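You operate a simulated robot arm through the tools that you are given. There is no shell and no other tool.

You are at the controls of a simulated two-armed robot. One attempt, no reset.

## Task
Take the dish cloth from the pantry worktop and lay it out flat on the worktop end.

It is judged by the outcome, as a careful person would: the job done as asked, and still so three seconds after it is handed in. It fails if anything else is knocked over, pushed out of place, dropped, spilled or broken. Flat cloth is picked up by pressing the open fingertips on it (5 to 10 N) and closing them slowly along it; thin cloth reads only 2 to 8 mm in the jaws.

## Robot
Two 6-joint arms with two-finger grippers on one trunk, on a base that drives. Base frame: it is fixed to the floor where the robot stands at the start and does not move with it; the origin is under the middle of the robot, x ahead of it, y to its left, z up. Readings come in mm, degrees, newtons and seconds.
The left shoulder is at the start at [70, 176, 930], the right one opposite. With the tool pointing down near the work surface each hand reaches from about 480 to 760 mm from the robot's upright axis, wherever it stands, measured 20 degrees to its own side. Places, roughly: dish cloth [1500, -2250, 1000]; worktop end [1800, -400, 900]. Payload 2.45 kg a hand.
The TCP of each hand is the grasp point between the finger pads, 26 mm short of the fingertips. In the tool frame z runs along the fingers and y along their closing line. Largest opening 96 mm; the body of the gripper starts 69 mm behind the TCP.
Orientation is told as [roll, pitch, yaw] about the base's x, y, z axes, in that order, counted from this pose: with the fingers straight down and closing along the base's y, the tool's x points along the base's -x, its y along +y and its z along -z.

## Interface
- The arms move only by the tool servo_tool. It takes "left_motion", "right_motion" or both (then of equal length, played together; a hand with none holds still); each is a list of rows, each a list of 7 numbers: the shift along the tool's x, y, z in mm, then the turn, a rotation vector about the tool's x, y, z in degrees, then the closure, from 0 (fully open) to 1 (shut). In form: [[tx, ty, tz, rx, ry, rz, jaw], ...]. A call has 1 to 20 rows; each row shifts and turns the commanded pose from where the row before left it, along the tool's axes as they then stand. A row lasts 0.2 s, in which the tool goes at most 50 mm and 8.6 degrees; a call with a longer step from one row to the next is refused whole, and so is a gripper value outside its range. Where a pose cannot be reached the arm comes as near as it can. A force on the tool above 40 N (or 10 N above the force at the start of the call, whichever is more), or a blocked arm, ends the call early, and 0.2 s more pass. The fingers move at their own pace and stop on an object; they squeeze with about 37 N. The grip force told is the motor's: it shows also when the fingers shut on nothing. Time passes only in rows, and 0.2 s behind the last, so rows that do not move let the fingers close. The reply holds the time, the measured pose of the TCP, the force on the tool along the base axes, the opening and the grip force, in the units named above and with some noise, with the torque about the TCP (base axes, N m) and any sound that the robot's microphone picked up.
- Cameras (640 x 400 px; columns grow to the right, rows downward): "scene" is now at [152, -11.5, 1272.5]; the picture's right is [0.01, -1.00, 0.00], its down [-0.36, -0.00, -0.93] and it looks along [0.93, 0.01, -0.36] (base axes); focal length 258 px, centre (320, 200). "left" rides on the left gripper at [82, -3, -98] in its tool frame; the picture's right is [0.04, 1.00, 0.00], its down [-0.73, 0.03, -0.68] and it looks along [-0.68, 0.03, 0.73] (tool axes); focal length 256 px, centre (320, 200). "right" rides on the right gripper at [82, 3, -98] in its tool frame; the picture's right is [-0.04, 1.00, 0.00], its down [-0.73, -0.03, -0.68] and it looks along [-0.68, -0.03, 0.73] (tool axes); focal length 256 px, centre (320, 200). There is no depth. A picture from a camera that has moved, and an enlarged one, comes with that camera's place and axes in the base frame and with its lens. The place of the scene camera against the robot may be out by one fixed shift of up to 18 mm in any direction.
- capture(camera): a new picture of that camera. The clock stands still meanwhile.
- lift_body(by): slides the trunk up (or, below 0, down) by that many mm; the arms and the scene camera ride with it, the base frame stays. It gives what a move gives, with no picture.
- steer(legs): drives the robot by 1 to 6 legs, each [ahead, left, turn to the left] in mm, mm and degrees, along the robot's own axes; the way and the turn of a leg run together, so that a leg with both is an arc; at most 1500 mm and 180 degrees a leg. The arms and the cameras ride along, it lands a little off, and it stops where it bumps. It gives what a move gives.
- aim_head(pan, tilt): turns the head with the scene camera to pan (to the left, within 86 degrees either way) and tilt (down, from -29 to 69), counted from straight ahead of the robot. It gives what a move gives.
- close_up(camera, box): a new picture of the part [left, top, right, bottom] of that camera's present view, enlarged. The clock stands still meanwhile.
- job_done(): hands the job in; it is judged then, once.

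Nothing tells you exact positions but the pictures and the camera data. Unless the task says otherwise, let go and move clear before handing in.

The tools are called by a JSON object that holds its "api" and its "payload". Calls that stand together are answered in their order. servo_tool: Moves the arms, as the interface text tells. Its arguments: {"type":"object","properties":{"left_motion":{"type":"array"},"right_motion":{"type":"array"}},"required":[]} The other tools are called the same way: lift_body (by) slides the trunk up or down; steer (legs) drives the base; aim_head (pan, tilt) turns the head that bears the scene camera; capture (camera) takes a picture; close_up (camera, box) takes an enlarged picture of a part of a camera's view; job_done () hands the job in.

At the start:

```text
time: 0.0
left_eef_pos: [604.3, 224.4, 1151.4]
left_tcp_rot: [0.0, 0.0, -0.1]
left_wrist_force: [-0.1, 0.4, 0.7]
left_torque: [0.02, 0.01, -0.03]
left_gripper_width: 96.0
left_finger_force: 0.1
right_eef_pos: [525.7, -279.8, 1148.2]
right_tcp_rot: [0.1, 0.0, 0.1]
right_wrist_force: [0.4, 0.1, -1.0]
right_torque: [-0.03, -0.02, 0.02]
right_gripper_width: 95.9
right_finger_force: 0.0
trunk travel left (down, up): [-415.0, 425.0]
robot x, y, heading: [-3.0, -2.5, -0.0]
head pan, tilt: [0.4, 21.1]
```

scene: 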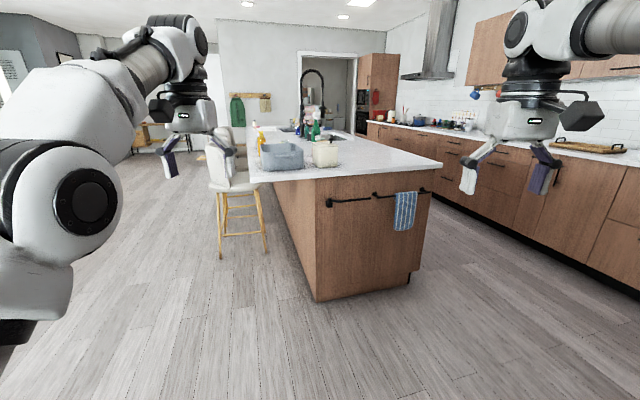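
right: 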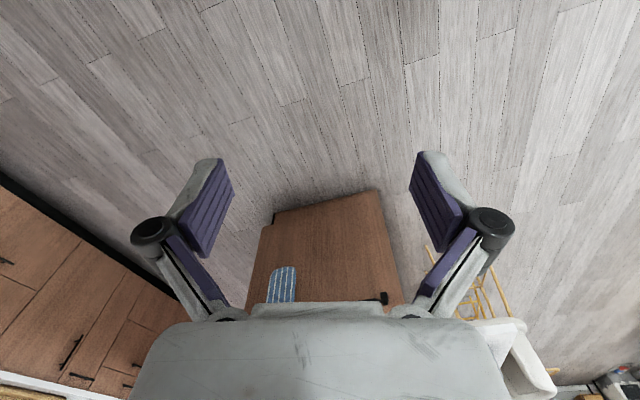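
left: 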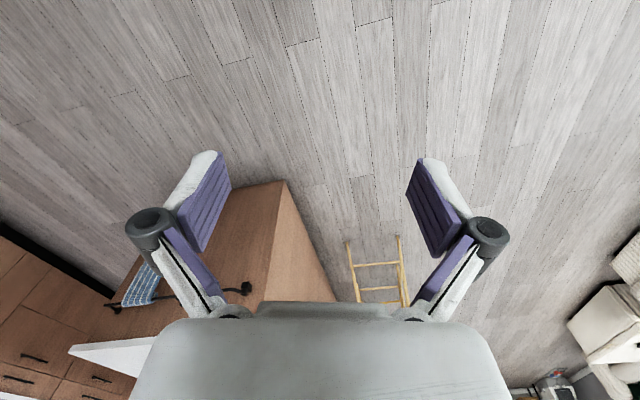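

I see a kitchen island ahead (its near end is probably the "worktop end", near [1800, -400, 900]) and a run of counters to the right. The dish cloth should be to my right near [1500, -2250, 1000], so I turn the head to look there first.

{"api": "aim_head", "payload": {"pan": -56, "tilt": 15}}

```text
time: 1.3
left_eef_pos: [604.6, 223.8, 1150.8]
left_tcp_rot: [0.0, 0.1, 0.0]
left_wrist_force: [0.1, -0.5, -0.4]
left_torque: [0.01, 0.0, -0.02]
left_gripper_width: 96.1
left_finger_force: 0.1
right_eef_pos: [526.6, -281.5, 1148.1]
right_tcp_rot: [-0.1, 0.1, 0.0]
right_wrist_force: [-0.2, -0.1, -0.7]
right_torque: [0.02, -0.01, -0.02]
right_gripper_width: 96.1
right_finger_force: 0.0
trunk travel left (down, up): [-415.0, 425.0]
robot x, y, heading: [1.5, -0.5, 0.0]
head pan, tilt: [-56.0, 15.0]
```

The head now looks to the right. I take a picture to find the pantry worktop and the cloth.

{"api": "capture", "payload": {"camera": "scene"}}

```text
taken
camera scene: at [111.3, -89.5, 1282.4], right [-0.83, -0.56, 0.0], down [-0.15, 0.21, -0.97], along [0.54, -0.8, -0.26], focal length 258 px, centre (320, 200)
```

scene: 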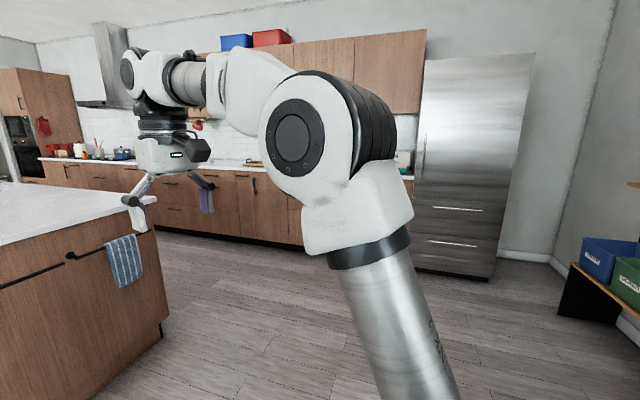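

The arm hides the place where the cloth should be, and the room appears turned about 18–20° to my frame. I turn the base to the right so I can look between the arms.

{"api": "steer", "payload": {"legs": [[0, 0, -58]]}}

{"api": "aim_head", "payload": {"pan": 0, "tilt": 15}}

{"api": "capture", "payload": {"camera": "scene"}}

```text
time: 4.2
left_eef_pos: [509.9, -394.1, 1151.2]
left_tcp_rot: [-0.1, 0.0, -57.9]
left_wrist_force: [0.8, -0.2, -0.7]
left_torque: [-0.01, -0.02, 0.05]
left_gripper_width: 96.3
left_finger_force: 0.1
right_eef_pos: [41.1, -593.8, 1148.4]
right_tcp_rot: [0.0, 0.0, -57.9]
right_wrist_force: [0.2, -0.5, -0.1]
right_torque: [0.0, 0.0, 0.01]
right_gripper_width: 95.9
right_finger_force: 0.1
trunk travel left (down, up): [-415.0, 425.0]
robot x, y, heading: [3.0, 0.0, -58.0]
head pan, tilt: [-56.0, 15.0]
```

```text
time: 5.5
left_eef_pos: [511.3, -393.5, 1150.4]
left_tcp_rot: [0.0, 0.0, -58.0]
left_wrist_force: [-0.1, -0.1, -0.9]
left_torque: [-0.01, -0.02, -0.01]
left_gripper_width: 96.0
left_finger_force: 0.0
right_eef_pos: [41.9, -594.6, 1148.2]
right_tcp_rot: [0.0, 0.0, -57.9]
right_wrist_force: [0.0, 0.5, -0.9]
right_torque: [0.04, 0.03, 0.01]
right_gripper_width: 96.1
right_finger_force: 0.1
trunk travel left (down, up): [-415.0, 425.0]
robot x, y, heading: [-0.6, -1.0, -57.7]
head pan, tilt: [0.0, 15.0]
```

```text
taken
camera scene: at [84.9, -133.9, 1282.4], right [-0.85, -0.53, 0.0], down [-0.14, 0.22, -0.97], along [0.51, -0.82, -0.26], focal length 258 px, centre (320, 200)
```

scene: 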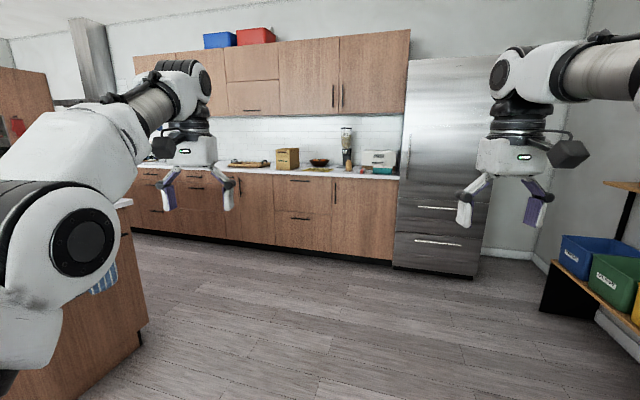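

{"api": "close_up", "payload": {"camera": "scene", "box": [220, 110, 420, 235]}}

```text
3.20 times, centred on (320, 172) of scene
camera zoom: at [84.9, -133.9, 1282.4], right [-0.85, -0.53, 0.0], down [-0.14, 0.22, -0.97], along [0.51, -0.82, -0.26], focal length 824 px, centre (320, 288)
```

zoom: 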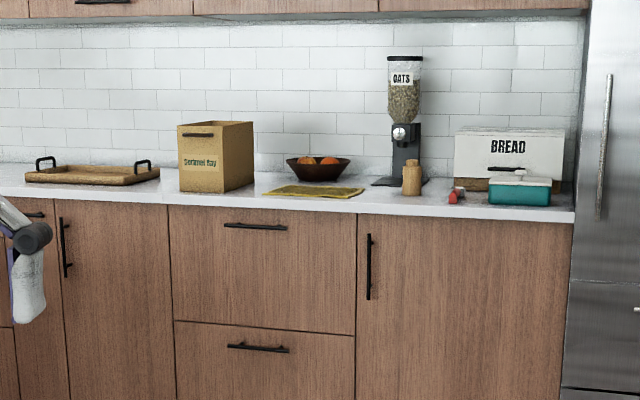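

A yellow-olive cloth lies on the pantry worktop in front of the fruit bowl, about at [1490, -2330, 900], with a cereal box to its left and an oats dispenser to its right. I drive closer, square to the counter, to see its layout properly.

{"api": "steer", "payload": {"legs": [[797, 135, 0], [797, 135, 0], [0, 0, -12]]}}

{"api": "aim_head", "payload": {"pan": 0, "tilt": 25}}

{"api": "capture", "payload": {"camera": "scene"}}

```text
time: 14.5
left_eef_pos: [1499.5, -1689.5, 1151.7]
left_tcp_rot: [0.0, 0.1, -69.8]
left_wrist_force: [0.7, -0.3, -0.8]
left_torque: [-0.03, 0.02, 0.06]
left_gripper_width: 95.9
left_finger_force: 0.1
right_eef_pos: [999.5, -1790.9, 1147.7]
right_tcp_rot: [0.0, 0.0, -69.8]
right_wrist_force: [0.0, -0.4, 0.5]
right_torque: [-0.04, -0.01, 0.01]
right_gripper_width: 96.0
right_finger_force: 0.0
trunk travel left (down, up): [-415.0, 425.0]
robot x, y, heading: [1083.0, -1200.2, -69.6]
head pan, tilt: [0.0, 15.0]
```

```text
time: 15.2
left_eef_pos: [1499.4, -1689.4, 1149.4]
left_tcp_rot: [0.0, -0.1, -69.7]
left_wrist_force: [-0.5, -0.5, -0.5]
left_torque: [-0.02, 0.01, -0.01]
left_gripper_width: 95.9
left_finger_force: 0.0
right_eef_pos: [999.5, -1790.5, 1147.7]
right_tcp_rot: [-0.1, -0.1, -69.8]
right_wrist_force: [0.1, -0.2, 0.2]
right_torque: [-0.03, -0.01, -0.02]
right_gripper_width: 95.6
right_finger_force: 0.2
trunk travel left (down, up): [-415.0, 425.0]
robot x, y, heading: [1079.3, -1200.5, -69.6]
head pan, tilt: [0.0, 25.0]
```

```text
taken
camera scene: at [1138.0, -1345.5, 1266.2], right [-0.94, -0.35, 0.0], down [-0.15, 0.4, -0.91], along [0.31, -0.85, -0.42], focal length 258 px, centre (320, 200)
```

scene: 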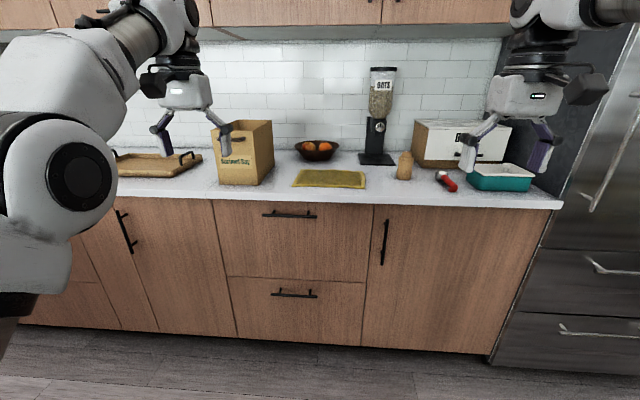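

{"api": "close_up", "payload": {"camera": "scene", "box": [210, 110, 450, 260]}}

```text
2.67 times, centred on (330, 185) of scene
camera zoom: at [1138.0, -1345.5, 1266.2], right [-0.94, -0.35, 0.0], down [-0.15, 0.4, -0.91], along [0.31, -0.85, -0.42], focal length 687 px, centre (293, 240)
```

zoom: 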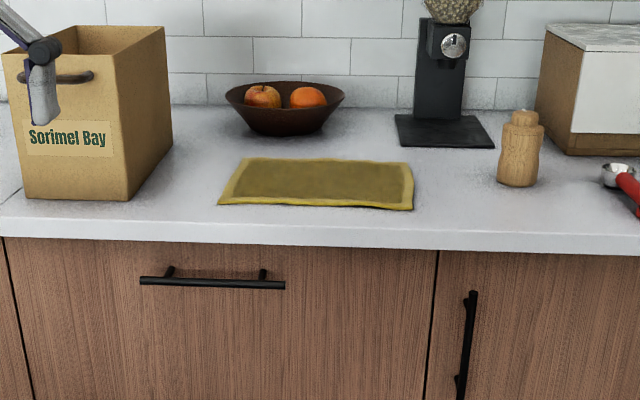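

The cloth lies flat, about 270 × 200 mm, centred near [1443, -2291], with its near edge about 90 mm in from the counter edge. The cereal box is about 140 mm to its left and the pepper mill about 150 mm to its right, so I raise the trunk for clearance and approach partway.

{"api": "lift_body", "payload": {"by": 120}}

{"api": "steer", "payload": {"legs": [[0, 0, -4.4], [300, 29, 0]]}}

{"api": "aim_head", "payload": {"pan": 0, "tilt": 45}}

{"api": "capture", "payload": {"camera": "scene"}}

{"api": "capture", "payload": {"camera": "left"}}

{"api": "capture", "payload": {"camera": "right"}}

```text
time: 16.7
left_eef_pos: [1499.7, -1689.6, 1270.9]
left_tcp_rot: [0.0, 0.0, -69.7]
left_wrist_force: [-0.8, -0.5, 0.8]
left_torque: [0.0, 0.03, 0.0]
left_gripper_width: 96.0
left_finger_force: 0.2
right_eef_pos: [999.9, -1789.8, 1268.5]
right_tcp_rot: [0.0, 0.0, -69.8]
right_wrist_force: [0.1, 1.0, 0.0]
right_torque: [0.03, 0.03, -0.06]
right_gripper_width: 96.0
right_finger_force: 0.0
trunk travel left (down, up): [-535.0, 305.0]
robot x, y, heading: [1078.5, -1198.5, -70.0]
head pan, tilt: [0.0, 25.0]
```

```text
time: 19.2
left_eef_pos: [1569.3, -2001.3, 1271.0]
left_tcp_rot: [0.0, 0.0, -74.2]
left_wrist_force: [0.4, 0.4, 0.5]
left_torque: [0.04, 0.0, -0.02]
left_gripper_width: 96.2
left_finger_force: 0.0
right_eef_pos: [1062.6, -2063.5, 1268.0]
right_tcp_rot: [0.0, 0.1, -74.3]
right_wrist_force: [-0.8, 0.0, 0.3]
right_torque: [0.03, 0.02, -0.01]
right_gripper_width: 96.1
right_finger_force: 0.0
trunk travel left (down, up): [-535.0, 305.0]
robot x, y, heading: [1189.2, -1484.4, -74.2]
head pan, tilt: [0.0, 25.0]
```

```text
time: 20.1
left_eef_pos: [1569.2, -2002.4, 1270.0]
left_tcp_rot: [0.0, 0.0, -74.2]
left_wrist_force: [-1.0, -0.8, -0.2]
left_torque: [-0.03, -0.01, 0.01]
left_gripper_width: 96.1
left_finger_force: 0.1
right_eef_pos: [1062.4, -2061.9, 1268.3]
right_tcp_rot: [-0.1, 0.0, -74.2]
right_wrist_force: [-0.3, 0.3, -0.4]
right_torque: [0.01, 0.02, 0.02]
right_gripper_width: 95.9
right_finger_force: 0.0
trunk travel left (down, up): [-535.0, 305.0]
robot x, y, heading: [1191.8, -1486.3, -74.4]
head pan, tilt: [0.0, 45.0]
```

```text
taken
camera scene: at [1234.2, -1619.9, 1355.7], right [-0.96, -0.27, 0.0], down [-0.19, 0.68, -0.71], along [0.19, -0.68, -0.71], focal length 258 px, centre (320, 200)
```

scene: 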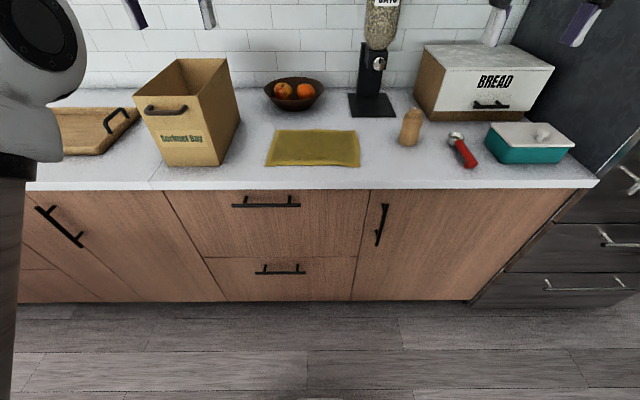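

```text
taken
camera left: at [1544.7, -1925.1, 1367.6], right [0.95, 0.31, 0.0], down [0.23, -0.7, 0.68], along [0.21, -0.65, -0.73], focal length 256 px, centre (320, 200)
```

left: 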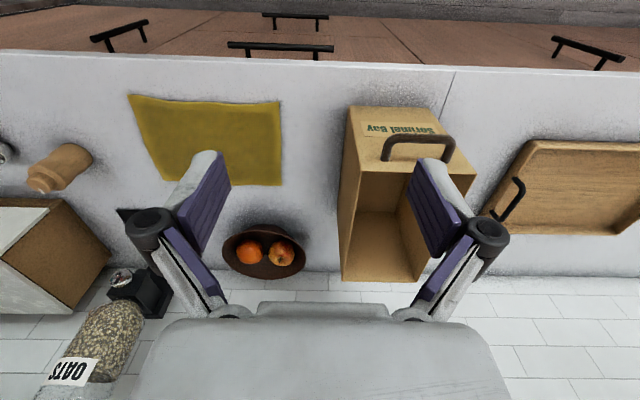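

```text
taken
camera right: at [1043.6, -1984.1, 1367.1], right [0.97, 0.23, 0.0], down [0.17, -0.71, 0.68], along [0.16, -0.66, -0.73], focal length 256 px, centre (320, 200)
```

right: 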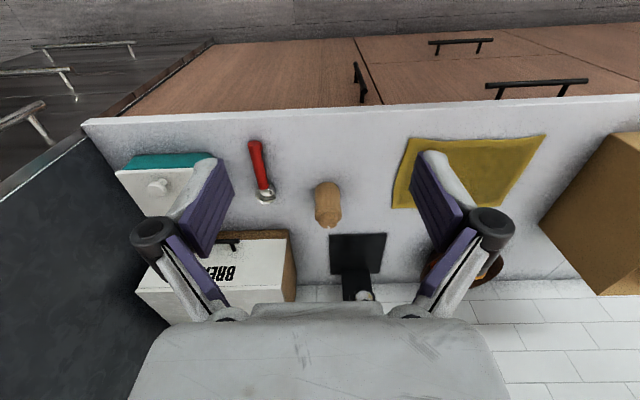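

From the two wrist cameras together I get the cloth at z ≈ 909, 270 × 194 mm and square to my heading of -74°. The cereal box's face is about 120 mm left of the cloth. I bring both hands inward over where the near edge will be, then drive the last 147 mm.

{"api": "servo_tool", "payload": {"left_motion": [[2.1, -13.3, 0, 0, 0, 0, 0], [2.1, -13.3, 0, 0, 0, 0, 0], [2.1, -13.3, 0, 0, 0, 0, 0], [2.1, -13.3, 0, 0, 0, 0, 0], [2.1, -13.3, 0, 0, 0, 0, 0], [2.1, -13.3, 0, 0, 0, 0, 0], [2.1, -13.3, 0, 0, 0, 0, 0], [2.1, -13.3, 0, 0, 0, 0, 0], [2.1, -13.3, 0, 0, 0, 0, 0], [2.1, -13.3, 0, 0, 0, 0, 0]], "right_motion": [[-6, 19.1, 0, 0, 0, 0, 0], [-6, 19.1, 0, 0, 0, 0, 0], [-6, 19.1, 0, 0, 0, 0, 0], [-6, 19.1, 0, 0, 0, 0, 0], [-6, 19.1, 0, 0, 0, 0, 0], [-6, 19.1, 0, 0, 0, 0, 0], [-6, 19.1, 0, 0, 0, 0, 0], [-6, 19.1, 0, 0, 0, 0, 0], [-6, 19.1, 0, 0, 0, 0, 0], [-6, 19.1, 0, 0, 0, 0, 0]]}}

{"api": "steer", "payload": {"legs": [[147, 20, 0]]}}

{"api": "capture", "payload": {"camera": "scene"}}

{"api": "capture", "payload": {"camera": "left"}}

{"api": "capture", "payload": {"camera": "right"}}

```text
time: 22.3
left_eef_pos: [1435.7, -2017.1, 1269.9]
left_tcp_rot: [-0.2, 0.0, -74.3]
left_wrist_force: [-0.1, 0.0, 0.7]
left_torque: [0.01, 0.0, 0.0]
left_gripper_width: 95.8
left_finger_force: 0.0
right_eef_pos: [1262.2, -2069.0, 1269.4]
right_tcp_rot: [-0.1, -0.2, -74.1]
right_wrist_force: [0.5, -0.5, 0.7]
right_torque: [-0.01, 0.02, 0.03]
right_gripper_width: 96.1
right_finger_force: 0.0
trunk travel left (down, up): [-535.0, 305.0]
robot x, y, heading: [1195.5, -1480.9, -74.2]
head pan, tilt: [0.0, 45.0]
```

```text
time: 23.6
left_eef_pos: [1494.6, -2153.1, 1270.3]
left_tcp_rot: [-0.2, -0.2, -74.2]
left_wrist_force: [0.1, 1.0, 0.0]
left_torque: [0.02, 0.03, 0.01]
left_gripper_width: 96.0
left_finger_force: 0.1
right_eef_pos: [1321.9, -2205.1, 1267.6]
right_tcp_rot: [-0.1, -0.3, -74.2]
right_wrist_force: [0.1, -0.2, 0.0]
right_torque: [0.01, 0.01, 0.02]
right_gripper_width: 95.9
right_finger_force: 0.0
trunk travel left (down, up): [-535.0, 305.0]
robot x, y, heading: [1249.6, -1617.7, -74.2]
head pan, tilt: [0.0, 45.0]
```

```text
taken
camera scene: at [1293.7, -1756.2, 1355.8], right [-0.96, -0.27, 0.0], down [-0.19, 0.68, -0.71], along [0.19, -0.68, -0.71], focal length 258 px, centre (320, 200)
```

scene: 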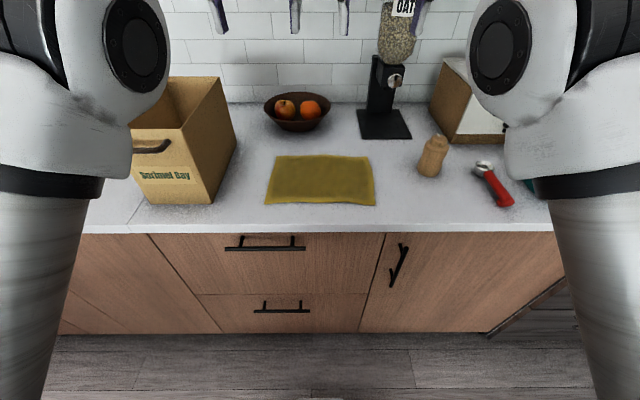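

```text
taken
camera left: at [1470.7, -2076.3, 1366.8], right [0.95, 0.31, 0.0], down [0.23, -0.7, 0.68], along [0.21, -0.65, -0.73], focal length 256 px, centre (320, 200)
```

left: 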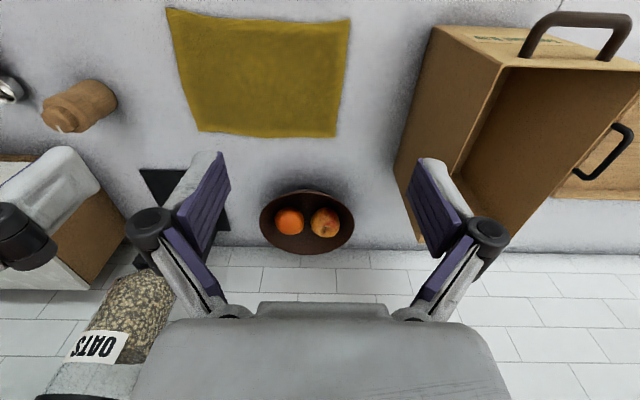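

```text
taken
camera right: at [1303.0, -2125.0, 1366.4], right [0.97, 0.23, 0.0], down [0.17, -0.71, 0.68], along [0.16, -0.66, -0.73], focal length 256 px, centre (320, 200)
```

right: 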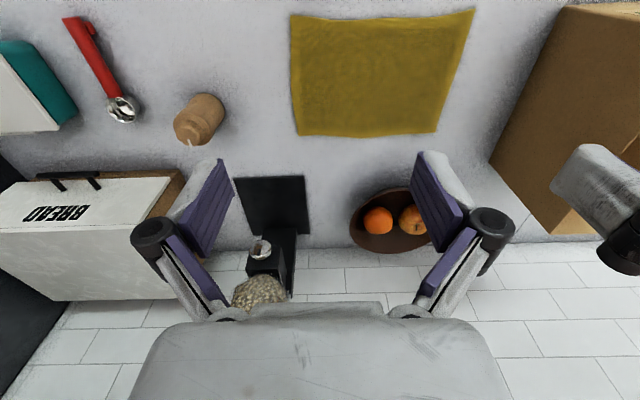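

Both hands are now above the near-edge grip points, at cloth lateral positions about 45 mm in from each corner. I lower the trunk 120 mm and then bring the hands down near the cloth with the jaws partly closed to about 50 mm.

{"api": "lift_body", "payload": {"by": -120}}

{"api": "servo_tool", "payload": {"left_motion": [[0, 0, 15, 0, 0, 0, 0.1], [0, 0, 20, 0, 0, 0, 0.2], [0, 0, 20, 0, 0, 0, 0.3], [0, 0, 20, 0, 0, 0, 0.45], [0, 0, 20, 0, 0, 0, 0.45], [0, 0, 20, 0, 0, 0, 0.45], [0, 0, 20, 0, 0, 0, 0.45], [0, 0, 20, 0, 0, 0, 0.45], [0, 0, 10, 0, 0, 0, 0.45]], "right_motion": [[0, 0, 15, 0, 0, 0, 0.1], [0, 0, 20, 0, 0, 0, 0.2], [0, 0, 20, 0, 0, 0, 0.3], [0, 0, 20, 0, 0, 0, 0.45], [0, 0, 20, 0, 0, 0, 0.45], [0, 0, 20, 0, 0, 0, 0.45], [0, 0, 20, 0, 0, 0, 0.45], [0, 0, 20, 0, 0, 0, 0.45], [0, 0, 10, 0, 0, 0, 0.45]]}}

{"api": "capture", "payload": {"camera": "scene"}}

{"api": "capture", "payload": {"camera": "left"}}

{"api": "capture", "payload": {"camera": "right"}}

```text
time: 25.1
left_eef_pos: [1495.9, -2152.9, 1149.6]
left_tcp_rot: [-0.2, -0.2, -74.2]
left_wrist_force: [-0.2, 0.5, 0.7]
left_torque: [0.03, -0.01, 0.01]
left_gripper_width: 96.2
left_finger_force: 0.0
right_eef_pos: [1322.7, -2204.6, 1148.2]
right_tcp_rot: [0.0, -0.2, -74.2]
right_wrist_force: [0.0, 1.0, 0.0]
right_torque: [-0.02, 0.02, 0.02]
right_gripper_width: 95.8
right_finger_force: 0.1
trunk travel left (down, up): [-415.0, 425.0]
robot x, y, heading: [1248.9, -1618.3, -74.3]
head pan, tilt: [0.0, 45.0]
```

```text
time: 27.1
left_eef_pos: [1495.5, -2154.8, 984.9]
left_tcp_rot: [0.0, -0.3, -74.2]
left_wrist_force: [0.1, -0.5, -0.2]
left_torque: [0.0, -0.01, 0.01]
left_gripper_width: 52.6
left_finger_force: 0.1
right_eef_pos: [1323.0, -2205.7, 982.9]
right_tcp_rot: [0.1, -0.2, -74.1]
right_wrist_force: [-0.1, 0.2, -0.2]
right_torque: [-0.02, -0.02, 0.02]
right_gripper_width: 52.7
right_finger_force: 0.1
trunk travel left (down, up): [-415.0, 425.0]
robot x, y, heading: [1248.8, -1618.9, -74.1]
head pan, tilt: [0.0, 45.0]
```

```text
taken
camera scene: at [1293.9, -1757.1, 1235.6], right [-0.96, -0.27, 0.0], down [-0.19, 0.68, -0.71], along [0.19, -0.68, -0.71], focal length 258 px, centre (320, 200)
```

scene: 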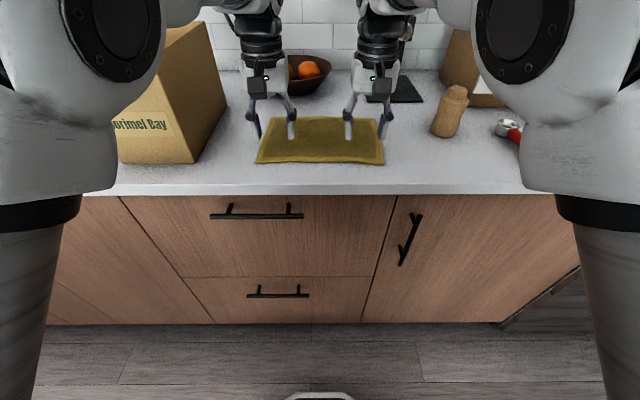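

```text
taken
camera left: at [1470.3, -2078.1, 1081.1], right [0.95, 0.31, 0.0], down [0.23, -0.7, 0.68], along [0.21, -0.65, -0.73], focal length 256 px, centre (320, 200)
```

left: 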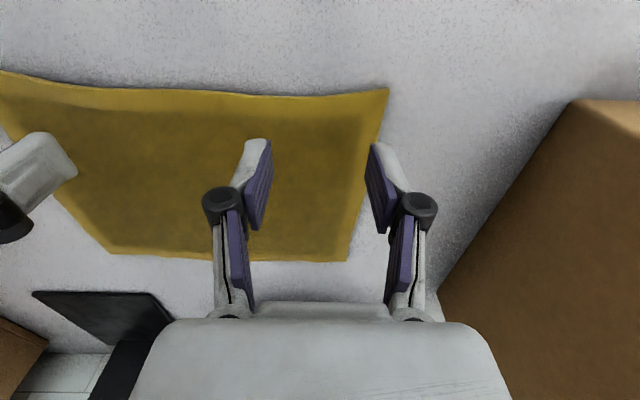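

```text
taken
camera right: at [1303.7, -2126.3, 1081.1], right [0.97, 0.23, 0.0], down [0.17, -0.71, 0.68], along [0.16, -0.66, -0.73], focal length 256 px, centre (320, 200)
```

right: 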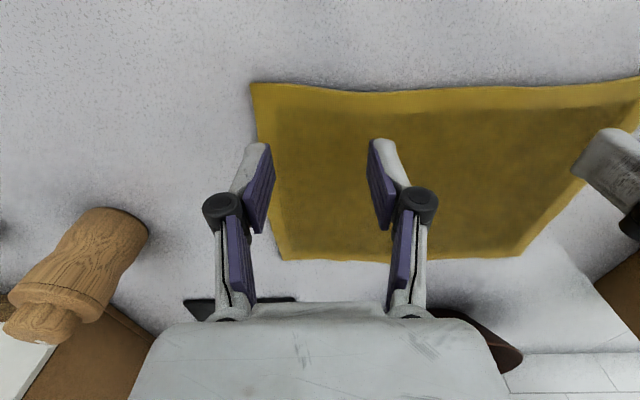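

Fingertips are about 50 mm above the cloth and will land just inside the left and right edges. I narrow the jaws a little, shift each hand 4 mm inward, and go down to just above the cloth.

{"api": "servo_tool", "payload": {"left_motion": [[0, -2, 10, 0, 0, 0, 0.5], [0, -2, 10, 0, 0, 0, 0.54], [0, 0, 10, 0, 0, 0, 0.54], [0, 0, 8, 0, 0, 0, 0.54], [0, 0, 5, 0, 0, 0, 0.54]], "right_motion": [[0, 2, 10, 0, 0, 0, 0.5], [0, 2, 10, 0, 0, 0, 0.54], [0, 0, 10, 0, 0, 0, 0.54], [0, 0, 8, 0, 0, 0, 0.54], [0, 0, 3, 0, 0, 0, 0.54]]}}

{"api": "capture", "payload": {"camera": "left"}}

{"api": "capture", "payload": {"camera": "right"}}

```text
time: 28.3
left_eef_pos: [1496.4, -2156.1, 949.3]
left_tcp_rot: [-1.0, -0.7, -73.6]
left_wrist_force: [0.3, -0.4, -0.3]
left_torque: [0.01, 0.02, 0.0]
left_gripper_width: 43.9
left_finger_force: 0.2
right_eef_pos: [1322.4, -2208.1, 949.4]
right_tcp_rot: [1.0, -0.8, -74.8]
right_wrist_force: [-0.4, 0.9, -0.2]
right_torque: [-0.04, 0.03, -0.01]
right_gripper_width: 44.1
right_finger_force: 0.0
trunk travel left (down, up): [-415.0, 425.0]
robot x, y, heading: [1251.8, -1616.9, -74.1]
head pan, tilt: [0.0, 45.0]
```

```text
taken
camera left: at [1472.8, -2077.9, 1044.8], right [0.95, 0.32, -0.02], down [0.24, -0.68, 0.69], along [0.21, -0.66, -0.73], focal length 256 px, centre (320, 200)
```

left: 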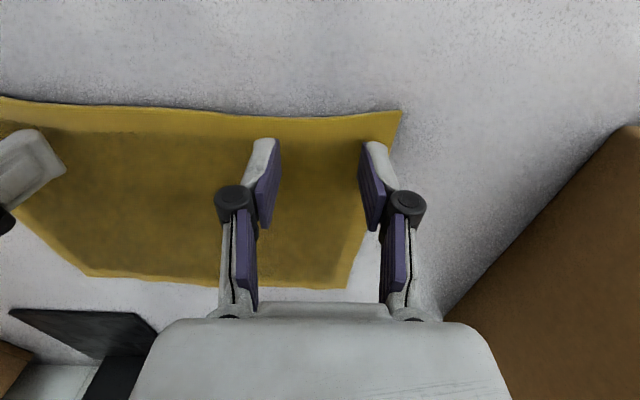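

```text
taken
camera right: at [1301.7, -2127.8, 1046.9], right [0.97, 0.22, 0.02], down [0.15, -0.71, 0.69], along [0.17, -0.67, -0.73], focal length 256 px, centre (320, 200)
```

right: 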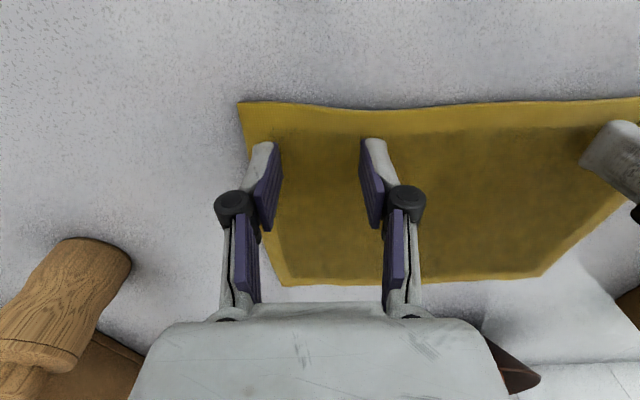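

The hands are near the cloth, but their tilt has crept off by 1° and left stopped at 949 instead of about 942, so this may be lag or a reach limit. I hold still for a moment to see whether it settles.

{"api": "servo_tool", "payload": {"left_motion": [[0, 0, 0, 0, 0, 0, 0.54], [0, 0, 0, 0, 0, 0, 0.54], [0, 0, 0, 0, 0, 0, 0.54]], "right_motion": [[0, 0, 0, 0, 0, 0, 0.54], [0, 0, 0, 0, 0, 0, 0.54], [0, 0, 0, 0, 0, 0, 0.54]]}}

```text
time: 29.1
left_eef_pos: [1498.7, -2156.5, 946.7]
left_tcp_rot: [-1.0, -0.3, -73.6]
left_wrist_force: [0.0, -0.7, 0.2]
left_torque: [0.03, 0.0, 0.01]
left_gripper_width: 44.1
left_finger_force: 0.1
right_eef_pos: [1321.7, -2208.4, 945.6]
right_tcp_rot: [1.0, -0.4, -74.8]
right_wrist_force: [-0.2, -0.3, 0.1]
right_torque: [0.01, 0.02, 0.03]
right_gripper_width: 44.1
right_finger_force: 0.0
trunk travel left (down, up): [-415.0, 425.0]
robot x, y, heading: [1249.1, -1620.2, -74.3]
head pan, tilt: [0.0, 45.0]
```

The tilt stays, so this is a joint limit at low height. I raise the hands a little relative to the trunk and lower the trunk instead, which keeps the arms in the easy configuration.

{"api": "servo_tool", "payload": {"left_motion": [[0, 0, -20, 0, 0, 0, 0.54], [0, 0, -20, 0, 0, 0, 0.54], [0, 0, -20, 0, 0, 0, 0.54], [0, 0, -20, 0, 0, 0, 0.54], [0, 0, -20, 0, 0, 0, 0.54], [0, 0, 0, 0, 0, 0, 0.54]], "right_motion": [[0, 0, -20, 0, 0, 0, 0.54], [0, 0, -20, 0, 0, 0, 0.54], [0, 0, -20, 0, 0, 0, 0.54], [0, 0, -20, 0, 0, 0, 0.54], [0, 0, -20, 0, 0, 0, 0.54], [0, 0, 0, 0, 0, 0, 0.54]]}}

{"api": "lift_body", "payload": {"by": -80}}

```text
time: 30.5
left_eef_pos: [1492.8, -2156.2, 1042.0]
left_tcp_rot: [-0.1, -0.1, -74.2]
left_wrist_force: [-0.1, 0.7, -0.4]
left_torque: [-0.01, 0.03, 0.01]
left_gripper_width: 44.2
left_finger_force: 0.0
right_eef_pos: [1326.0, -2205.2, 1041.1]
right_tcp_rot: [0.0, -0.2, -74.3]
right_wrist_force: [-0.9, -0.4, -1.1]
right_torque: [-0.01, -0.01, -0.01]
right_gripper_width: 44.1
right_finger_force: 0.0
trunk travel left (down, up): [-415.0, 425.0]
robot x, y, heading: [1249.4, -1615.5, -74.3]
head pan, tilt: [0.0, 45.0]
```

```text
time: 31.7
left_eef_pos: [1491.9, -2155.7, 962.1]
left_tcp_rot: [-0.1, -0.3, -74.2]
left_wrist_force: [0.6, -0.9, 1.3]
left_torque: [-0.02, -0.01, 0.03]
left_gripper_width: 44.0
left_finger_force: 0.0
right_eef_pos: [1325.2, -2204.4, 963.5]
right_tcp_rot: [0.0, -0.1, -74.2]
right_wrist_force: [0.0, -0.1, 0.2]
right_torque: [0.02, 0.02, 0.0]
right_gripper_width: 43.9
right_finger_force: 0.1
trunk travel left (down, up): [-335.0, 505.0]
robot x, y, heading: [1249.8, -1618.1, -74.2]
head pan, tilt: [0.0, 45.0]
```

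The tilt is gone. Before pressing, I test in the air whether the hands can also make the 24 mm inward slide that I want during closing, and at the lower height.

{"api": "servo_tool", "payload": {"left_motion": [[0, -8, 5, 0, 0, 0, 0.54], [0, -8, 5, 0, 0, 0, 0.54], [0, -8, 5, 0, 0, 0, 0.54], [0, 0, 0, 0, 0, 0, 0.54]], "right_motion": [[0, 8, 5, 0, 0, 0, 0.54], [0, 8, 5, 0, 0, 0, 0.54], [0, 8, 5, 0, 0, 0, 0.54], [0, 0, 0, 0, 0, 0, 0.54]]}}

```text
time: 32.7
left_eef_pos: [1474.6, -2161.7, 951.4]
left_tcp_rot: [-0.9, -0.4, -73.7]
left_wrist_force: [0.1, 0.8, -0.3]
left_torque: [0.0, 0.01, -0.01]
left_gripper_width: 44.2
left_finger_force: 0.0
right_eef_pos: [1342.7, -2200.2, 951.6]
right_tcp_rot: [0.9, -0.4, -74.6]
right_wrist_force: [0.7, 0.1, -0.8]
right_torque: [-0.03, 0.0, 0.02]
right_gripper_width: 44.3
right_finger_force: 0.0
trunk travel left (down, up): [-335.0, 505.0]
robot x, y, heading: [1251.2, -1621.3, -74.2]
head pan, tilt: [0.0, 45.0]
```

Going inward hits the same limit at this height. I go back, raise the arms another 110 mm relative to the trunk, lower the trunk by the same, and test again.

{"api": "servo_tool", "payload": {"left_motion": [[0, 8, -20, 0, 0, 0, 0.54], [0, 8, -20, 0, 0, 0, 0.54], [0, 8, -20, 0, 0, 0, 0.54], [0, 0, -20, 0, 0, 0, 0.54], [0, 0, -20, 0, 0, 0, 0.54], [0, 0, -20, 0, 0, 0, 0.54], [0, 0, -15, 0, 0, 0, 0.54]], "right_motion": [[0, -8, -20, 0, 0, 0, 0.54], [0, -8, -20, 0, 0, 0, 0.54], [0, -8, -20, 0, 0, 0, 0.54], [0, 0, -20, 0, 0, 0, 0.54], [0, 0, -20, 0, 0, 0, 0.54], [0, 0, -20, 0, 0, 0, 0.54], [0, 0, -15, 0, 0, 0, 0.54]]}}

{"api": "lift_body", "payload": {"by": -120}}

{"api": "servo_tool", "payload": {"left_motion": [[0, -8, 0, 0, 0, 0, 0.54], [0, -8, 0, 0, 0, 0, 0.54], [0, -8, 0, 0, 0, 0, 0.54], [0, 0, 0, 0, 0, 0, 0.54]], "right_motion": [[0, 8, 0, 0, 0, 0, 0.54], [0, 8, 0, 0, 0, 0, 0.54], [0, 8, 0, 0, 0, 0, 0.54], [0, 0, 0, 0, 0, 0, 0.54]]}}

{"api": "capture", "payload": {"camera": "scene"}}

```text
time: 34.3
left_eef_pos: [1492.1, -2147.4, 1076.2]
left_tcp_rot: [-0.2, -0.3, -74.2]
left_wrist_force: [0.1, 0.6, -0.2]
left_torque: [-0.05, -0.02, 0.0]
left_gripper_width: 44.2
left_finger_force: 0.1
left hand out of reach, approached as far as the arm can: row 7
right_eef_pos: [1322.9, -2195.2, 1075.9]
right_tcp_rot: [0.1, -0.4, -74.2]
right_wrist_force: [0.2, 1.3, 0.5]
right_torque: [-0.05, -0.01, 0.0]
right_gripper_width: 44.0
right_finger_force: 0.1
right hand out of reach, approached as far as the arm can: row 7
trunk travel left (down, up): [-335.0, 505.0]
robot x, y, heading: [1246.9, -1616.1, -74.2]
head pan, tilt: [0.0, 45.0]
```

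```text
time: 35.8
left_eef_pos: [1491.6, -2149.2, 955.6]
left_tcp_rot: [-0.1, -0.3, -74.2]
left_wrist_force: [0.3, -0.7, 0.9]
left_torque: [-0.05, -0.02, 0.02]
left_gripper_width: 44.1
left_finger_force: 0.0
right_eef_pos: [1322.9, -2197.0, 954.9]
right_tcp_rot: [0.1, -0.3, -74.3]
right_wrist_force: [-0.2, -0.3, -0.1]
right_torque: [-0.01, -0.01, 0.0]
right_gripper_width: 44.1
right_finger_force: 0.0
trunk travel left (down, up): [-215.0, 625.0]
robot x, y, heading: [1248.5, -1614.6, -74.2]
head pan, tilt: [0.0, 45.0]
```

```text
time: 36.8
left_eef_pos: [1469.8, -2152.2, 952.2]
left_tcp_rot: [-0.2, -0.3, -74.3]
left_wrist_force: [-0.1, -0.2, 0.2]
left_torque: [-0.01, 0.01, -0.03]
left_gripper_width: 44.2
left_finger_force: 0.1
left hand out of reach, approached as far as the arm can: row 2
right_eef_pos: [1343.6, -2187.0, 950.6]
right_tcp_rot: [0.1, -0.4, -74.1]
right_wrist_force: [0.5, -0.5, -0.9]
right_torque: [-0.01, -0.01, -0.03]
right_gripper_width: 44.1
right_finger_force: 0.1
right hand out of reach, approached as far as the arm can: row 2
trunk travel left (down, up): [-215.0, 625.0]
robot x, y, heading: [1248.9, -1621.9, -74.1]
head pan, tilt: [0.0, 45.0]
```

```text
taken
camera scene: at [1294.0, -1757.0, 1035.6], right [-0.96, -0.27, 0.0], down [-0.19, 0.68, -0.71], along [0.19, -0.68, -0.71], focal length 258 px, centre (320, 200)
```

scene: 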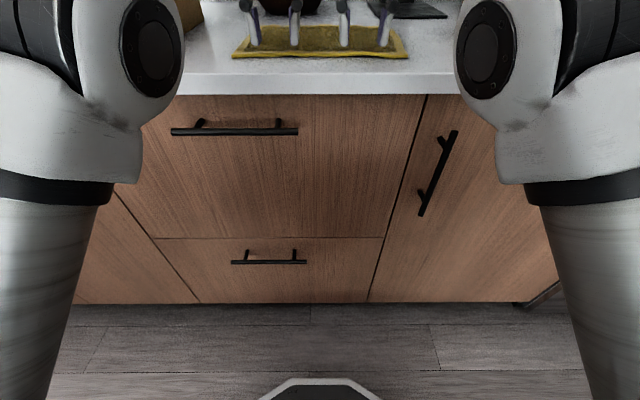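

Too high relative to the trunk runs out of forward reach, and too low runs into an inward limit, so I use the middle trunk height. I also switch to a narrower 30 mm jaw with wider hand spacing, so the inward slide while closing stays in the proven region.

{"api": "lift_body", "payload": {"by": 120}}

{"api": "servo_tool", "payload": {"left_motion": [[0, 8, 10, 0, 0, 0, 0.6], [0, 8, 15, 0, 0, 0, 0.65], [0, 8, 15, 0, 0, 0, 0.69], [0, 8, 15, 0, 0, 0, 0.69], [0, 6, 15, 0, 0, 0, 0.69], [0, 0, 15, 0, 0, 0, 0.69], [0, 0, 15, 0, 0, 0, 0.69], [0, 0, 0, 0, 0, 0, 0.69]], "right_motion": [[0, -8, 10, 0, 0, 0, 0.6], [0, -8, 15, 0, 0, 0, 0.65], [0, -8, 15, 0, 0, 0, 0.69], [0, -8, 15, 0, 0, 0, 0.69], [0, -6, 15, 0, 0, 0, 0.69], [0, 0, 15, 0, 0, 0, 0.69], [0, 0, 15, 0, 0, 0, 0.69], [0, 0, 0, 0, 0, 0, 0.69]]}}

{"api": "capture", "payload": {"camera": "left"}}

{"api": "capture", "payload": {"camera": "right"}}

```text
time: 38.3
left_eef_pos: [1468.6, -2152.4, 1071.7]
left_tcp_rot: [-0.1, -0.2, -74.1]
left_wrist_force: [0.3, 0.6, -0.3]
left_torque: [-0.02, 0.04, -0.02]
left_gripper_width: 44.4
left_finger_force: 0.1
right_eef_pos: [1341.8, -2189.6, 1071.5]
right_tcp_rot: [0.1, -0.3, -74.1]
right_wrist_force: [-0.2, 0.0, -0.6]
right_torque: [0.03, 0.02, -0.03]
right_gripper_width: 44.5
right_finger_force: 0.1
trunk travel left (down, up): [-335.0, 505.0]
robot x, y, heading: [1249.0, -1620.1, -74.2]
head pan, tilt: [0.0, 45.0]
```

```text
time: 40.1
left_eef_pos: [1505.5, -2141.9, 971.3]
left_tcp_rot: [-0.1, -0.5, -74.2]
left_wrist_force: [-0.9, 0.3, 0.4]
left_torque: [0.01, 0.04, -0.05]
left_gripper_width: 29.6
left_finger_force: 0.1
right_eef_pos: [1308.4, -2198.1, 971.2]
right_tcp_rot: [0.1, -0.4, -74.2]
right_wrist_force: [-0.4, 0.3, 0.7]
right_torque: [-0.01, -0.02, 0.04]
right_gripper_width: 29.4
right_finger_force: 0.1
trunk travel left (down, up): [-335.0, 505.0]
robot x, y, heading: [1251.6, -1619.1, -74.1]
head pan, tilt: [0.0, 45.0]
```

```text
taken
camera left: at [1481.3, -2064.1, 1068.0], right [0.95, 0.31, 0.0], down [0.23, -0.69, 0.68], along [0.21, -0.65, -0.73], focal length 256 px, centre (320, 200)
```

left: 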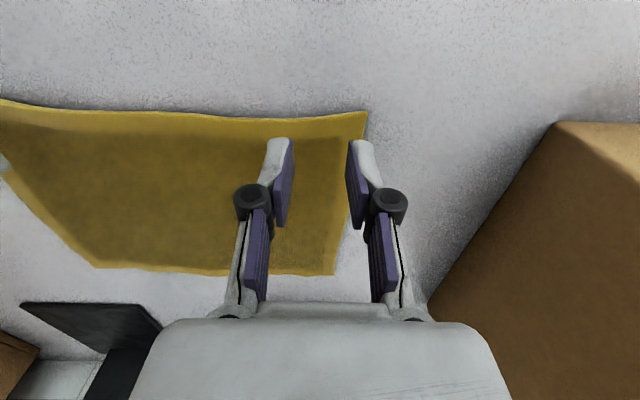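

```text
taken
camera right: at [1287.8, -2119.0, 1068.6], right [0.97, 0.23, 0.0], down [0.17, -0.71, 0.68], along [0.16, -0.66, -0.73], focal length 256 px, centre (320, 200)
```

right: 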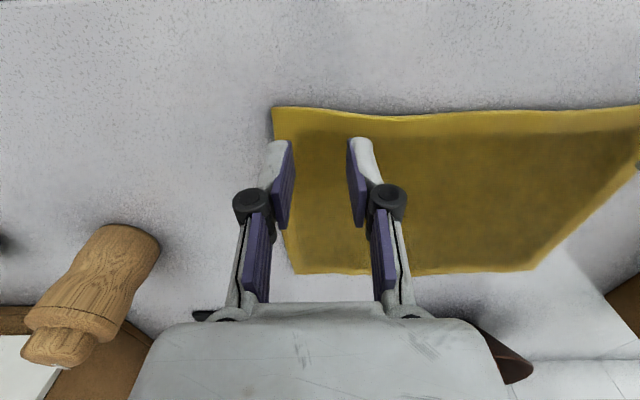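

The fingertips line up just inside both side edges with a 30 mm opening and no tilt. I move 9 mm forward and down to about 5 mm above the cloth.

{"api": "servo_tool", "payload": {"left_motion": [[-3, 0, 10, 0, 0, 0, 0.69], [-3, 0, 10, 0, 0, 0, 0.69], [-3, 0, 8, 0, 0, 0, 0.69], [0, 0, 3, 0, 0, 0, 0.69], [0, 0, 0, 0, 0, 0, 0.69]], "right_motion": [[-3, 0, 10, 0, 0, 0, 0.69], [-3, 0, 10, 0, 0, 0, 0.69], [-3, 0, 8, 0, 0, 0, 0.69], [0, 0, 3, 0, 0, 0, 0.69], [0, 0, 0, 0, 0, 0, 0.69]]}}

```text
time: 41.3
left_eef_pos: [1507.8, -2150.1, 942.0]
left_tcp_rot: [-0.1, -0.4, -74.2]
left_wrist_force: [0.3, -0.9, 0.5]
left_torque: [0.0, -0.01, 0.01]
left_gripper_width: 29.9
left_finger_force: 0.1
right_eef_pos: [1309.2, -2207.3, 939.8]
right_tcp_rot: [0.1, -0.4, -74.2]
right_wrist_force: [-0.5, -0.7, 2.0]
right_torque: [0.0, 0.03, 0.01]
right_gripper_width: 29.7
right_finger_force: 0.1
trunk travel left (down, up): [-335.0, 505.0]
robot x, y, heading: [1244.4, -1617.7, -74.1]
head pan, tilt: [0.0, 45.0]
```

Both hands are level at about z 941, fingertips a few millimetres above the cloth. I now step down in small moves, watching the force.

{"api": "servo_tool", "payload": {"left_motion": [[0, 0, 2, 0, 0, 0, 0.69], [0, 0, 2, 0, 0, 0, 0.69], [0, 0, 0, 0, 0, 0, 0.69]], "right_motion": [[0, 0, 2, 0, 0, 0, 0.69], [0, 0, 2, 0, 0, 0, 0.69], [0, 0, 0, 0, 0, 0, 0.69]]}}

{"api": "servo_tool", "payload": {"left_motion": [[0, 0, 1.5, 0, 0, 0, 0.69], [0, 0, 0, 0, 0, 0, 0.69]], "right_motion": [[0, 0, 1.5, 0, 0, 0, 0.69], [0, 0, 0, 0, 0, 0, 0.69]]}}

```text
time: 42.1
left_eef_pos: [1508.3, -2149.6, 938.0]
left_tcp_rot: [-0.2, -0.7, -74.1]
left_wrist_force: [-0.8, -1.6, 9.0]
left_torque: [0.0, -0.04, -0.02]
left_gripper_width: 30.1
left_finger_force: 0.1
right_eef_pos: [1310.6, -2205.6, 937.7]
right_tcp_rot: [0.1, -0.6, -74.2]
right_wrist_force: [3.2, -0.8, 21.2]
right_torque: [0.08, -0.15, -0.03]
right_gripper_width: 30.1
right_finger_force: 8.0
trunk travel left (down, up): [-335.0, 505.0]
robot x, y, heading: [1250.7, -1617.7, -74.2]
head pan, tilt: [0.0, 45.0]
```

```text
time: 42.7
left_eef_pos: [1508.6, -2146.8, 938.1]
left_tcp_rot: [-0.2, -0.6, -74.2]
left_wrist_force: [-2.9, -2.9, 11.9]
left_torque: [-0.13, 0.21, 0.05]
left_gripper_width: 32.1
left_finger_force: 1.2
right_eef_pos: [1310.0, -2203.3, 938.1]
right_tcp_rot: [0.0, -0.7, -74.3]
right_wrist_force: [0.7, -1.1, 24.4]
right_torque: [0.09, -0.26, -0.05]
right_gripper_width: 24.3
right_finger_force: 0.0
trunk travel left (down, up): [-335.0, 505.0]
robot x, y, heading: [1249.3, -1615.6, -74.2]
head pan, tilt: [0.0, 45.0]
```

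I overshot a little: left presses 12 N and right 24 N. I back the right off 2.5 mm and the left 0.8 mm to get into the 5–10 N range.

{"api": "servo_tool", "payload": {"left_motion": [[0, 0, -0.8, 0, 0, 0, 0.69], [0, 0, 0, 0, 0, 0, 0.69]], "right_motion": [[0, 0, -2.5, 0, 0, 0, 0.69], [0, 0, 0, 0, 0, 0, 0.69]]}}

{"api": "capture", "payload": {"camera": "left"}}

{"api": "capture", "payload": {"camera": "right"}}

```text
time: 43.3
left_eef_pos: [1507.5, -2147.7, 938.0]
left_tcp_rot: [-0.1, -0.6, -74.2]
left_wrist_force: [-0.8, 0.6, 13.0]
left_torque: [0.01, 0.12, -0.02]
left_gripper_width: 30.4
left_finger_force: 0.0
right_eef_pos: [1309.6, -2204.9, 938.4]
right_tcp_rot: [0.2, -0.6, -74.2]
right_wrist_force: [3.9, 2.2, 15.2]
right_torque: [0.11, -0.26, 0.01]
right_gripper_width: 30.4
right_finger_force: 7.3
trunk travel left (down, up): [-335.0, 505.0]
robot x, y, heading: [1252.1, -1617.5, -74.1]
head pan, tilt: [0.0, 45.0]
```

```text
taken
camera left: at [1482.7, -2070.4, 1034.3], right [0.95, 0.31, 0.0], down [0.23, -0.69, 0.69], along [0.21, -0.65, -0.73], focal length 256 px, centre (320, 200)
```

left: 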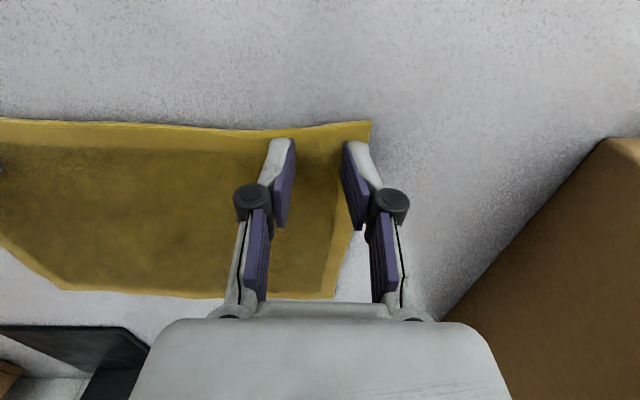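

```text
taken
camera right: at [1289.6, -2125.3, 1035.8], right [0.97, 0.23, 0.0], down [0.17, -0.71, 0.69], along [0.16, -0.67, -0.73], focal length 256 px, centre (320, 200)
```

right: 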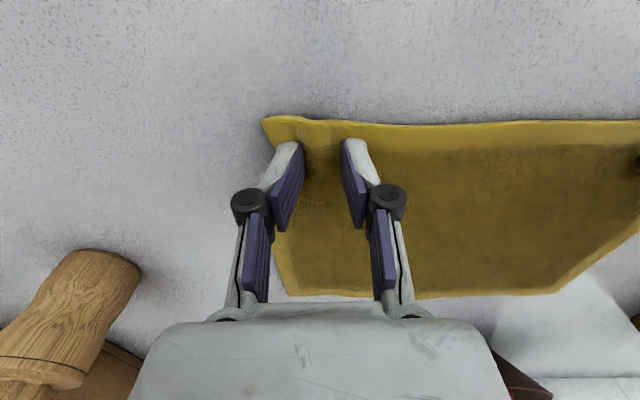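

Fingers rest on the cloth just inside the corners. Forces are still about 13 and 15 N, so I ease both off a bit more before closing.

{"api": "servo_tool", "payload": {"left_motion": [[0, 0, -1.5, 0, 0, 0, 0.69], [0, 0, 0, 0, 0, 0, 0.69]], "right_motion": [[0, 0, -2, 0, 0, 0, 0.69], [0, 0, 0, 0, 0, 0, 0.69]]}}

```text
time: 43.9
left_eef_pos: [1507.3, -2148.8, 938.9]
left_tcp_rot: [-0.1, -0.5, -74.3]
left_wrist_force: [-0.7, 1.2, 6.5]
left_torque: [-0.01, 0.06, 0.01]
left_gripper_width: 30.8
left_finger_force: 0.1
right_eef_pos: [1310.4, -2206.8, 938.4]
right_tcp_rot: [0.1, -0.4, -74.1]
right_wrist_force: [-0.5, 1.5, 5.4]
right_torque: [0.04, 0.0, -0.02]
right_gripper_width: 30.4
right_finger_force: 0.1
trunk travel left (down, up): [-335.0, 505.0]
robot x, y, heading: [1246.9, -1620.5, -74.3]
head pan, tilt: [0.0, 45.0]
```

Now 6.5 N and 5.4 N, in range. I close slowly while sliding both hands inward at the same rate, so the inner fingers stay put and only the edges are gathered.

{"api": "servo_tool", "payload": {"left_motion": [[0, -1, 0.3, 0, 0, 0, 0.71], [0, -1, 0, 0, 0, 0, 0.73], [0, -1, 0, 0, 0, 0, 0.75], [0, -1, 0, 0, 0, 0, 0.77], [0, -1, 0, 0, 0, 0, 0.79], [0, -1, 0, 0, 0, 0, 0.81]], "right_motion": [[0, 1, 0.5, 0, 0, 0, 0.71], [0, 1, 0, 0, 0, 0, 0.73], [0, 1, 0, 0, 0, 0, 0.75], [0, 1, 0, 0, 0, 0, 0.77], [0, 1, 0, 0, 0, 0, 0.79], [0, 1, 0, 0, 0, 0, 0.81]]}}

{"api": "capture", "payload": {"camera": "left"}}

{"api": "capture", "payload": {"camera": "right"}}

```text
time: 45.3
left_eef_pos: [1501.7, -2151.8, 937.7]
left_tcp_rot: [0.0, -0.5, -74.3]
left_wrist_force: [0.2, -0.1, 7.9]
left_torque: [0.02, -0.01, 0.0]
left_gripper_width: 18.4
left_finger_force: 0.1
right_eef_pos: [1315.4, -2205.7, 939.9]
right_tcp_rot: [0.1, -0.5, -74.2]
right_wrist_force: [-0.8, -0.2, 7.7]
right_torque: [0.01, 0.04, -0.02]
right_gripper_width: 17.4
right_finger_force: 0.1
trunk travel left (down, up): [-335.0, 505.0]
robot x, y, heading: [1248.1, -1617.9, -74.2]
head pan, tilt: [0.0, 45.0]
```

```text
taken
camera left: at [1477.2, -2073.5, 1034.8], right [0.95, 0.31, 0.0], down [0.23, -0.69, 0.68], along [0.21, -0.65, -0.73], focal length 256 px, centre (320, 200)
```

left: 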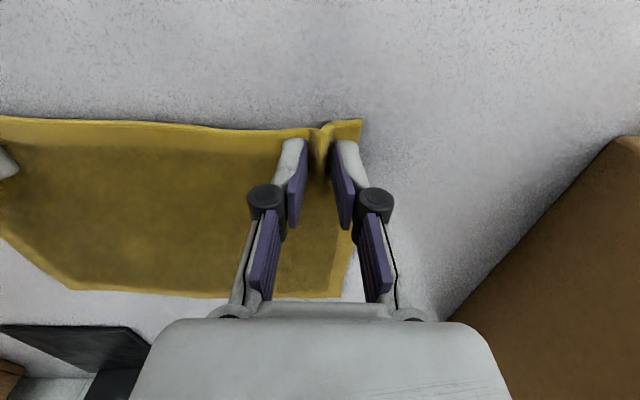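

```text
taken
camera right: at [1295.9, -2125.2, 1037.2], right [0.97, 0.23, 0.0], down [0.17, -0.71, 0.69], along [0.16, -0.67, -0.73], focal length 256 px, centre (320, 200)
```

right: 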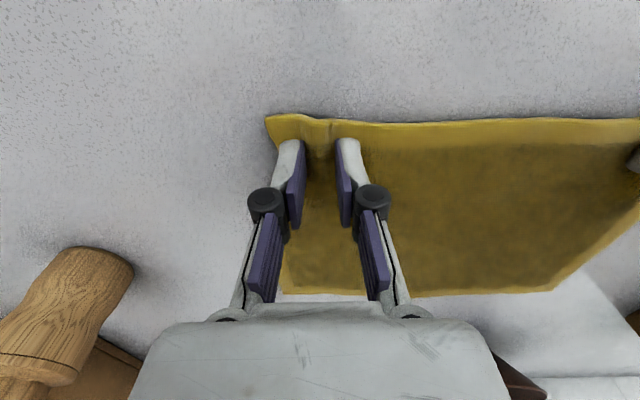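

Ridges of cloth are rising between the fingers of both hands at about 8 N. I continue closing slowly the same way.

{"api": "servo_tool", "payload": {"left_motion": [[0, -1, 0, 0, 0, 0, 0.83], [0, -1, 0, 0, 0, 0, 0.85], [0, -1, 0, 0, 0, 0, 0.87], [0, -1, 0, 0, 0, 0, 0.89], [0, -1, 0, 0, 0, 0, 0.91], [0, -1, 0, 0, 0, 0, 0.93], [0, -0.5, 0, 0, 0, 0, 0.96], [0, 0, 0, 0, 0, 0, 1], [0, 0, 0, 0, 0, 0, 1], [0, 0, 0, 0, 0, 0, 1]], "right_motion": [[0, 1, 0.2, 0, 0, 0, 0.83], [0, 1, 0, 0, 0, 0, 0.85], [0, 1, 0, 0, 0, 0, 0.87], [0, 1, 0, 0, 0, 0, 0.89], [0, 1, 0, 0, 0, 0, 0.91], [0, 1, 0, 0, 0, 0, 0.93], [0, 0.5, 0, 0, 0, 0, 0.96], [0, 0, 0, 0, 0, 0, 1], [0, 0, 0, 0, 0, 0, 1], [0, 0, 0, 0, 0, 0, 1]]}}

{"api": "capture", "payload": {"camera": "left"}}

{"api": "capture", "payload": {"camera": "right"}}

```text
time: 47.5
left_eef_pos: [1496.0, -2153.0, 937.8]
left_tcp_rot: [-0.1, -0.5, -74.1]
left_wrist_force: [0.2, 0.4, 10.1]
left_torque: [0.04, -0.01, 0.03]
left_gripper_width: 3.4
left_finger_force: 31.9
right_eef_pos: [1321.4, -2202.0, 938.3]
right_tcp_rot: [0.1, -0.6, -74.1]
right_wrist_force: [-0.1, 0.3, 4.7]
right_torque: [0.02, -0.02, 0.0]
right_gripper_width: 4.7
right_finger_force: 36.2
trunk travel left (down, up): [-335.0, 505.0]
robot x, y, heading: [1248.2, -1618.2, -74.3]
head pan, tilt: [0.0, 45.0]
```

```text
taken
camera left: at [1471.1, -2075.3, 1034.6], right [0.95, 0.31, 0.0], down [0.23, -0.69, 0.68], along [0.21, -0.65, -0.73], focal length 256 px, centre (320, 200)
```

left: 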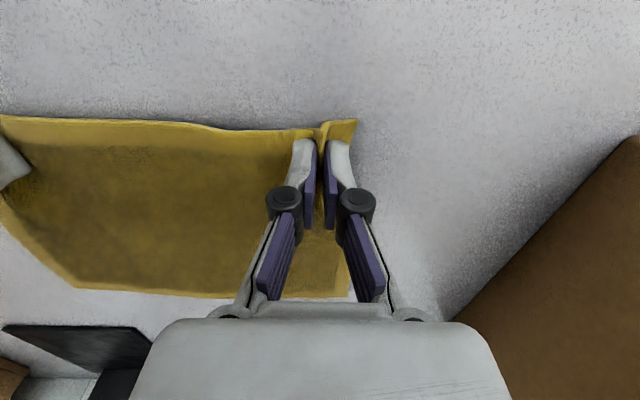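

```text
taken
camera right: at [1302.4, -2123.2, 1037.0], right [0.97, 0.23, 0.0], down [0.17, -0.71, 0.69], along [0.16, -0.67, -0.73], focal length 256 px, centre (320, 200)
```

right: 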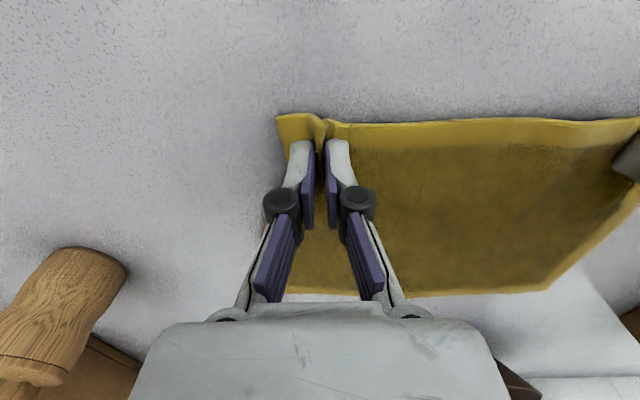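

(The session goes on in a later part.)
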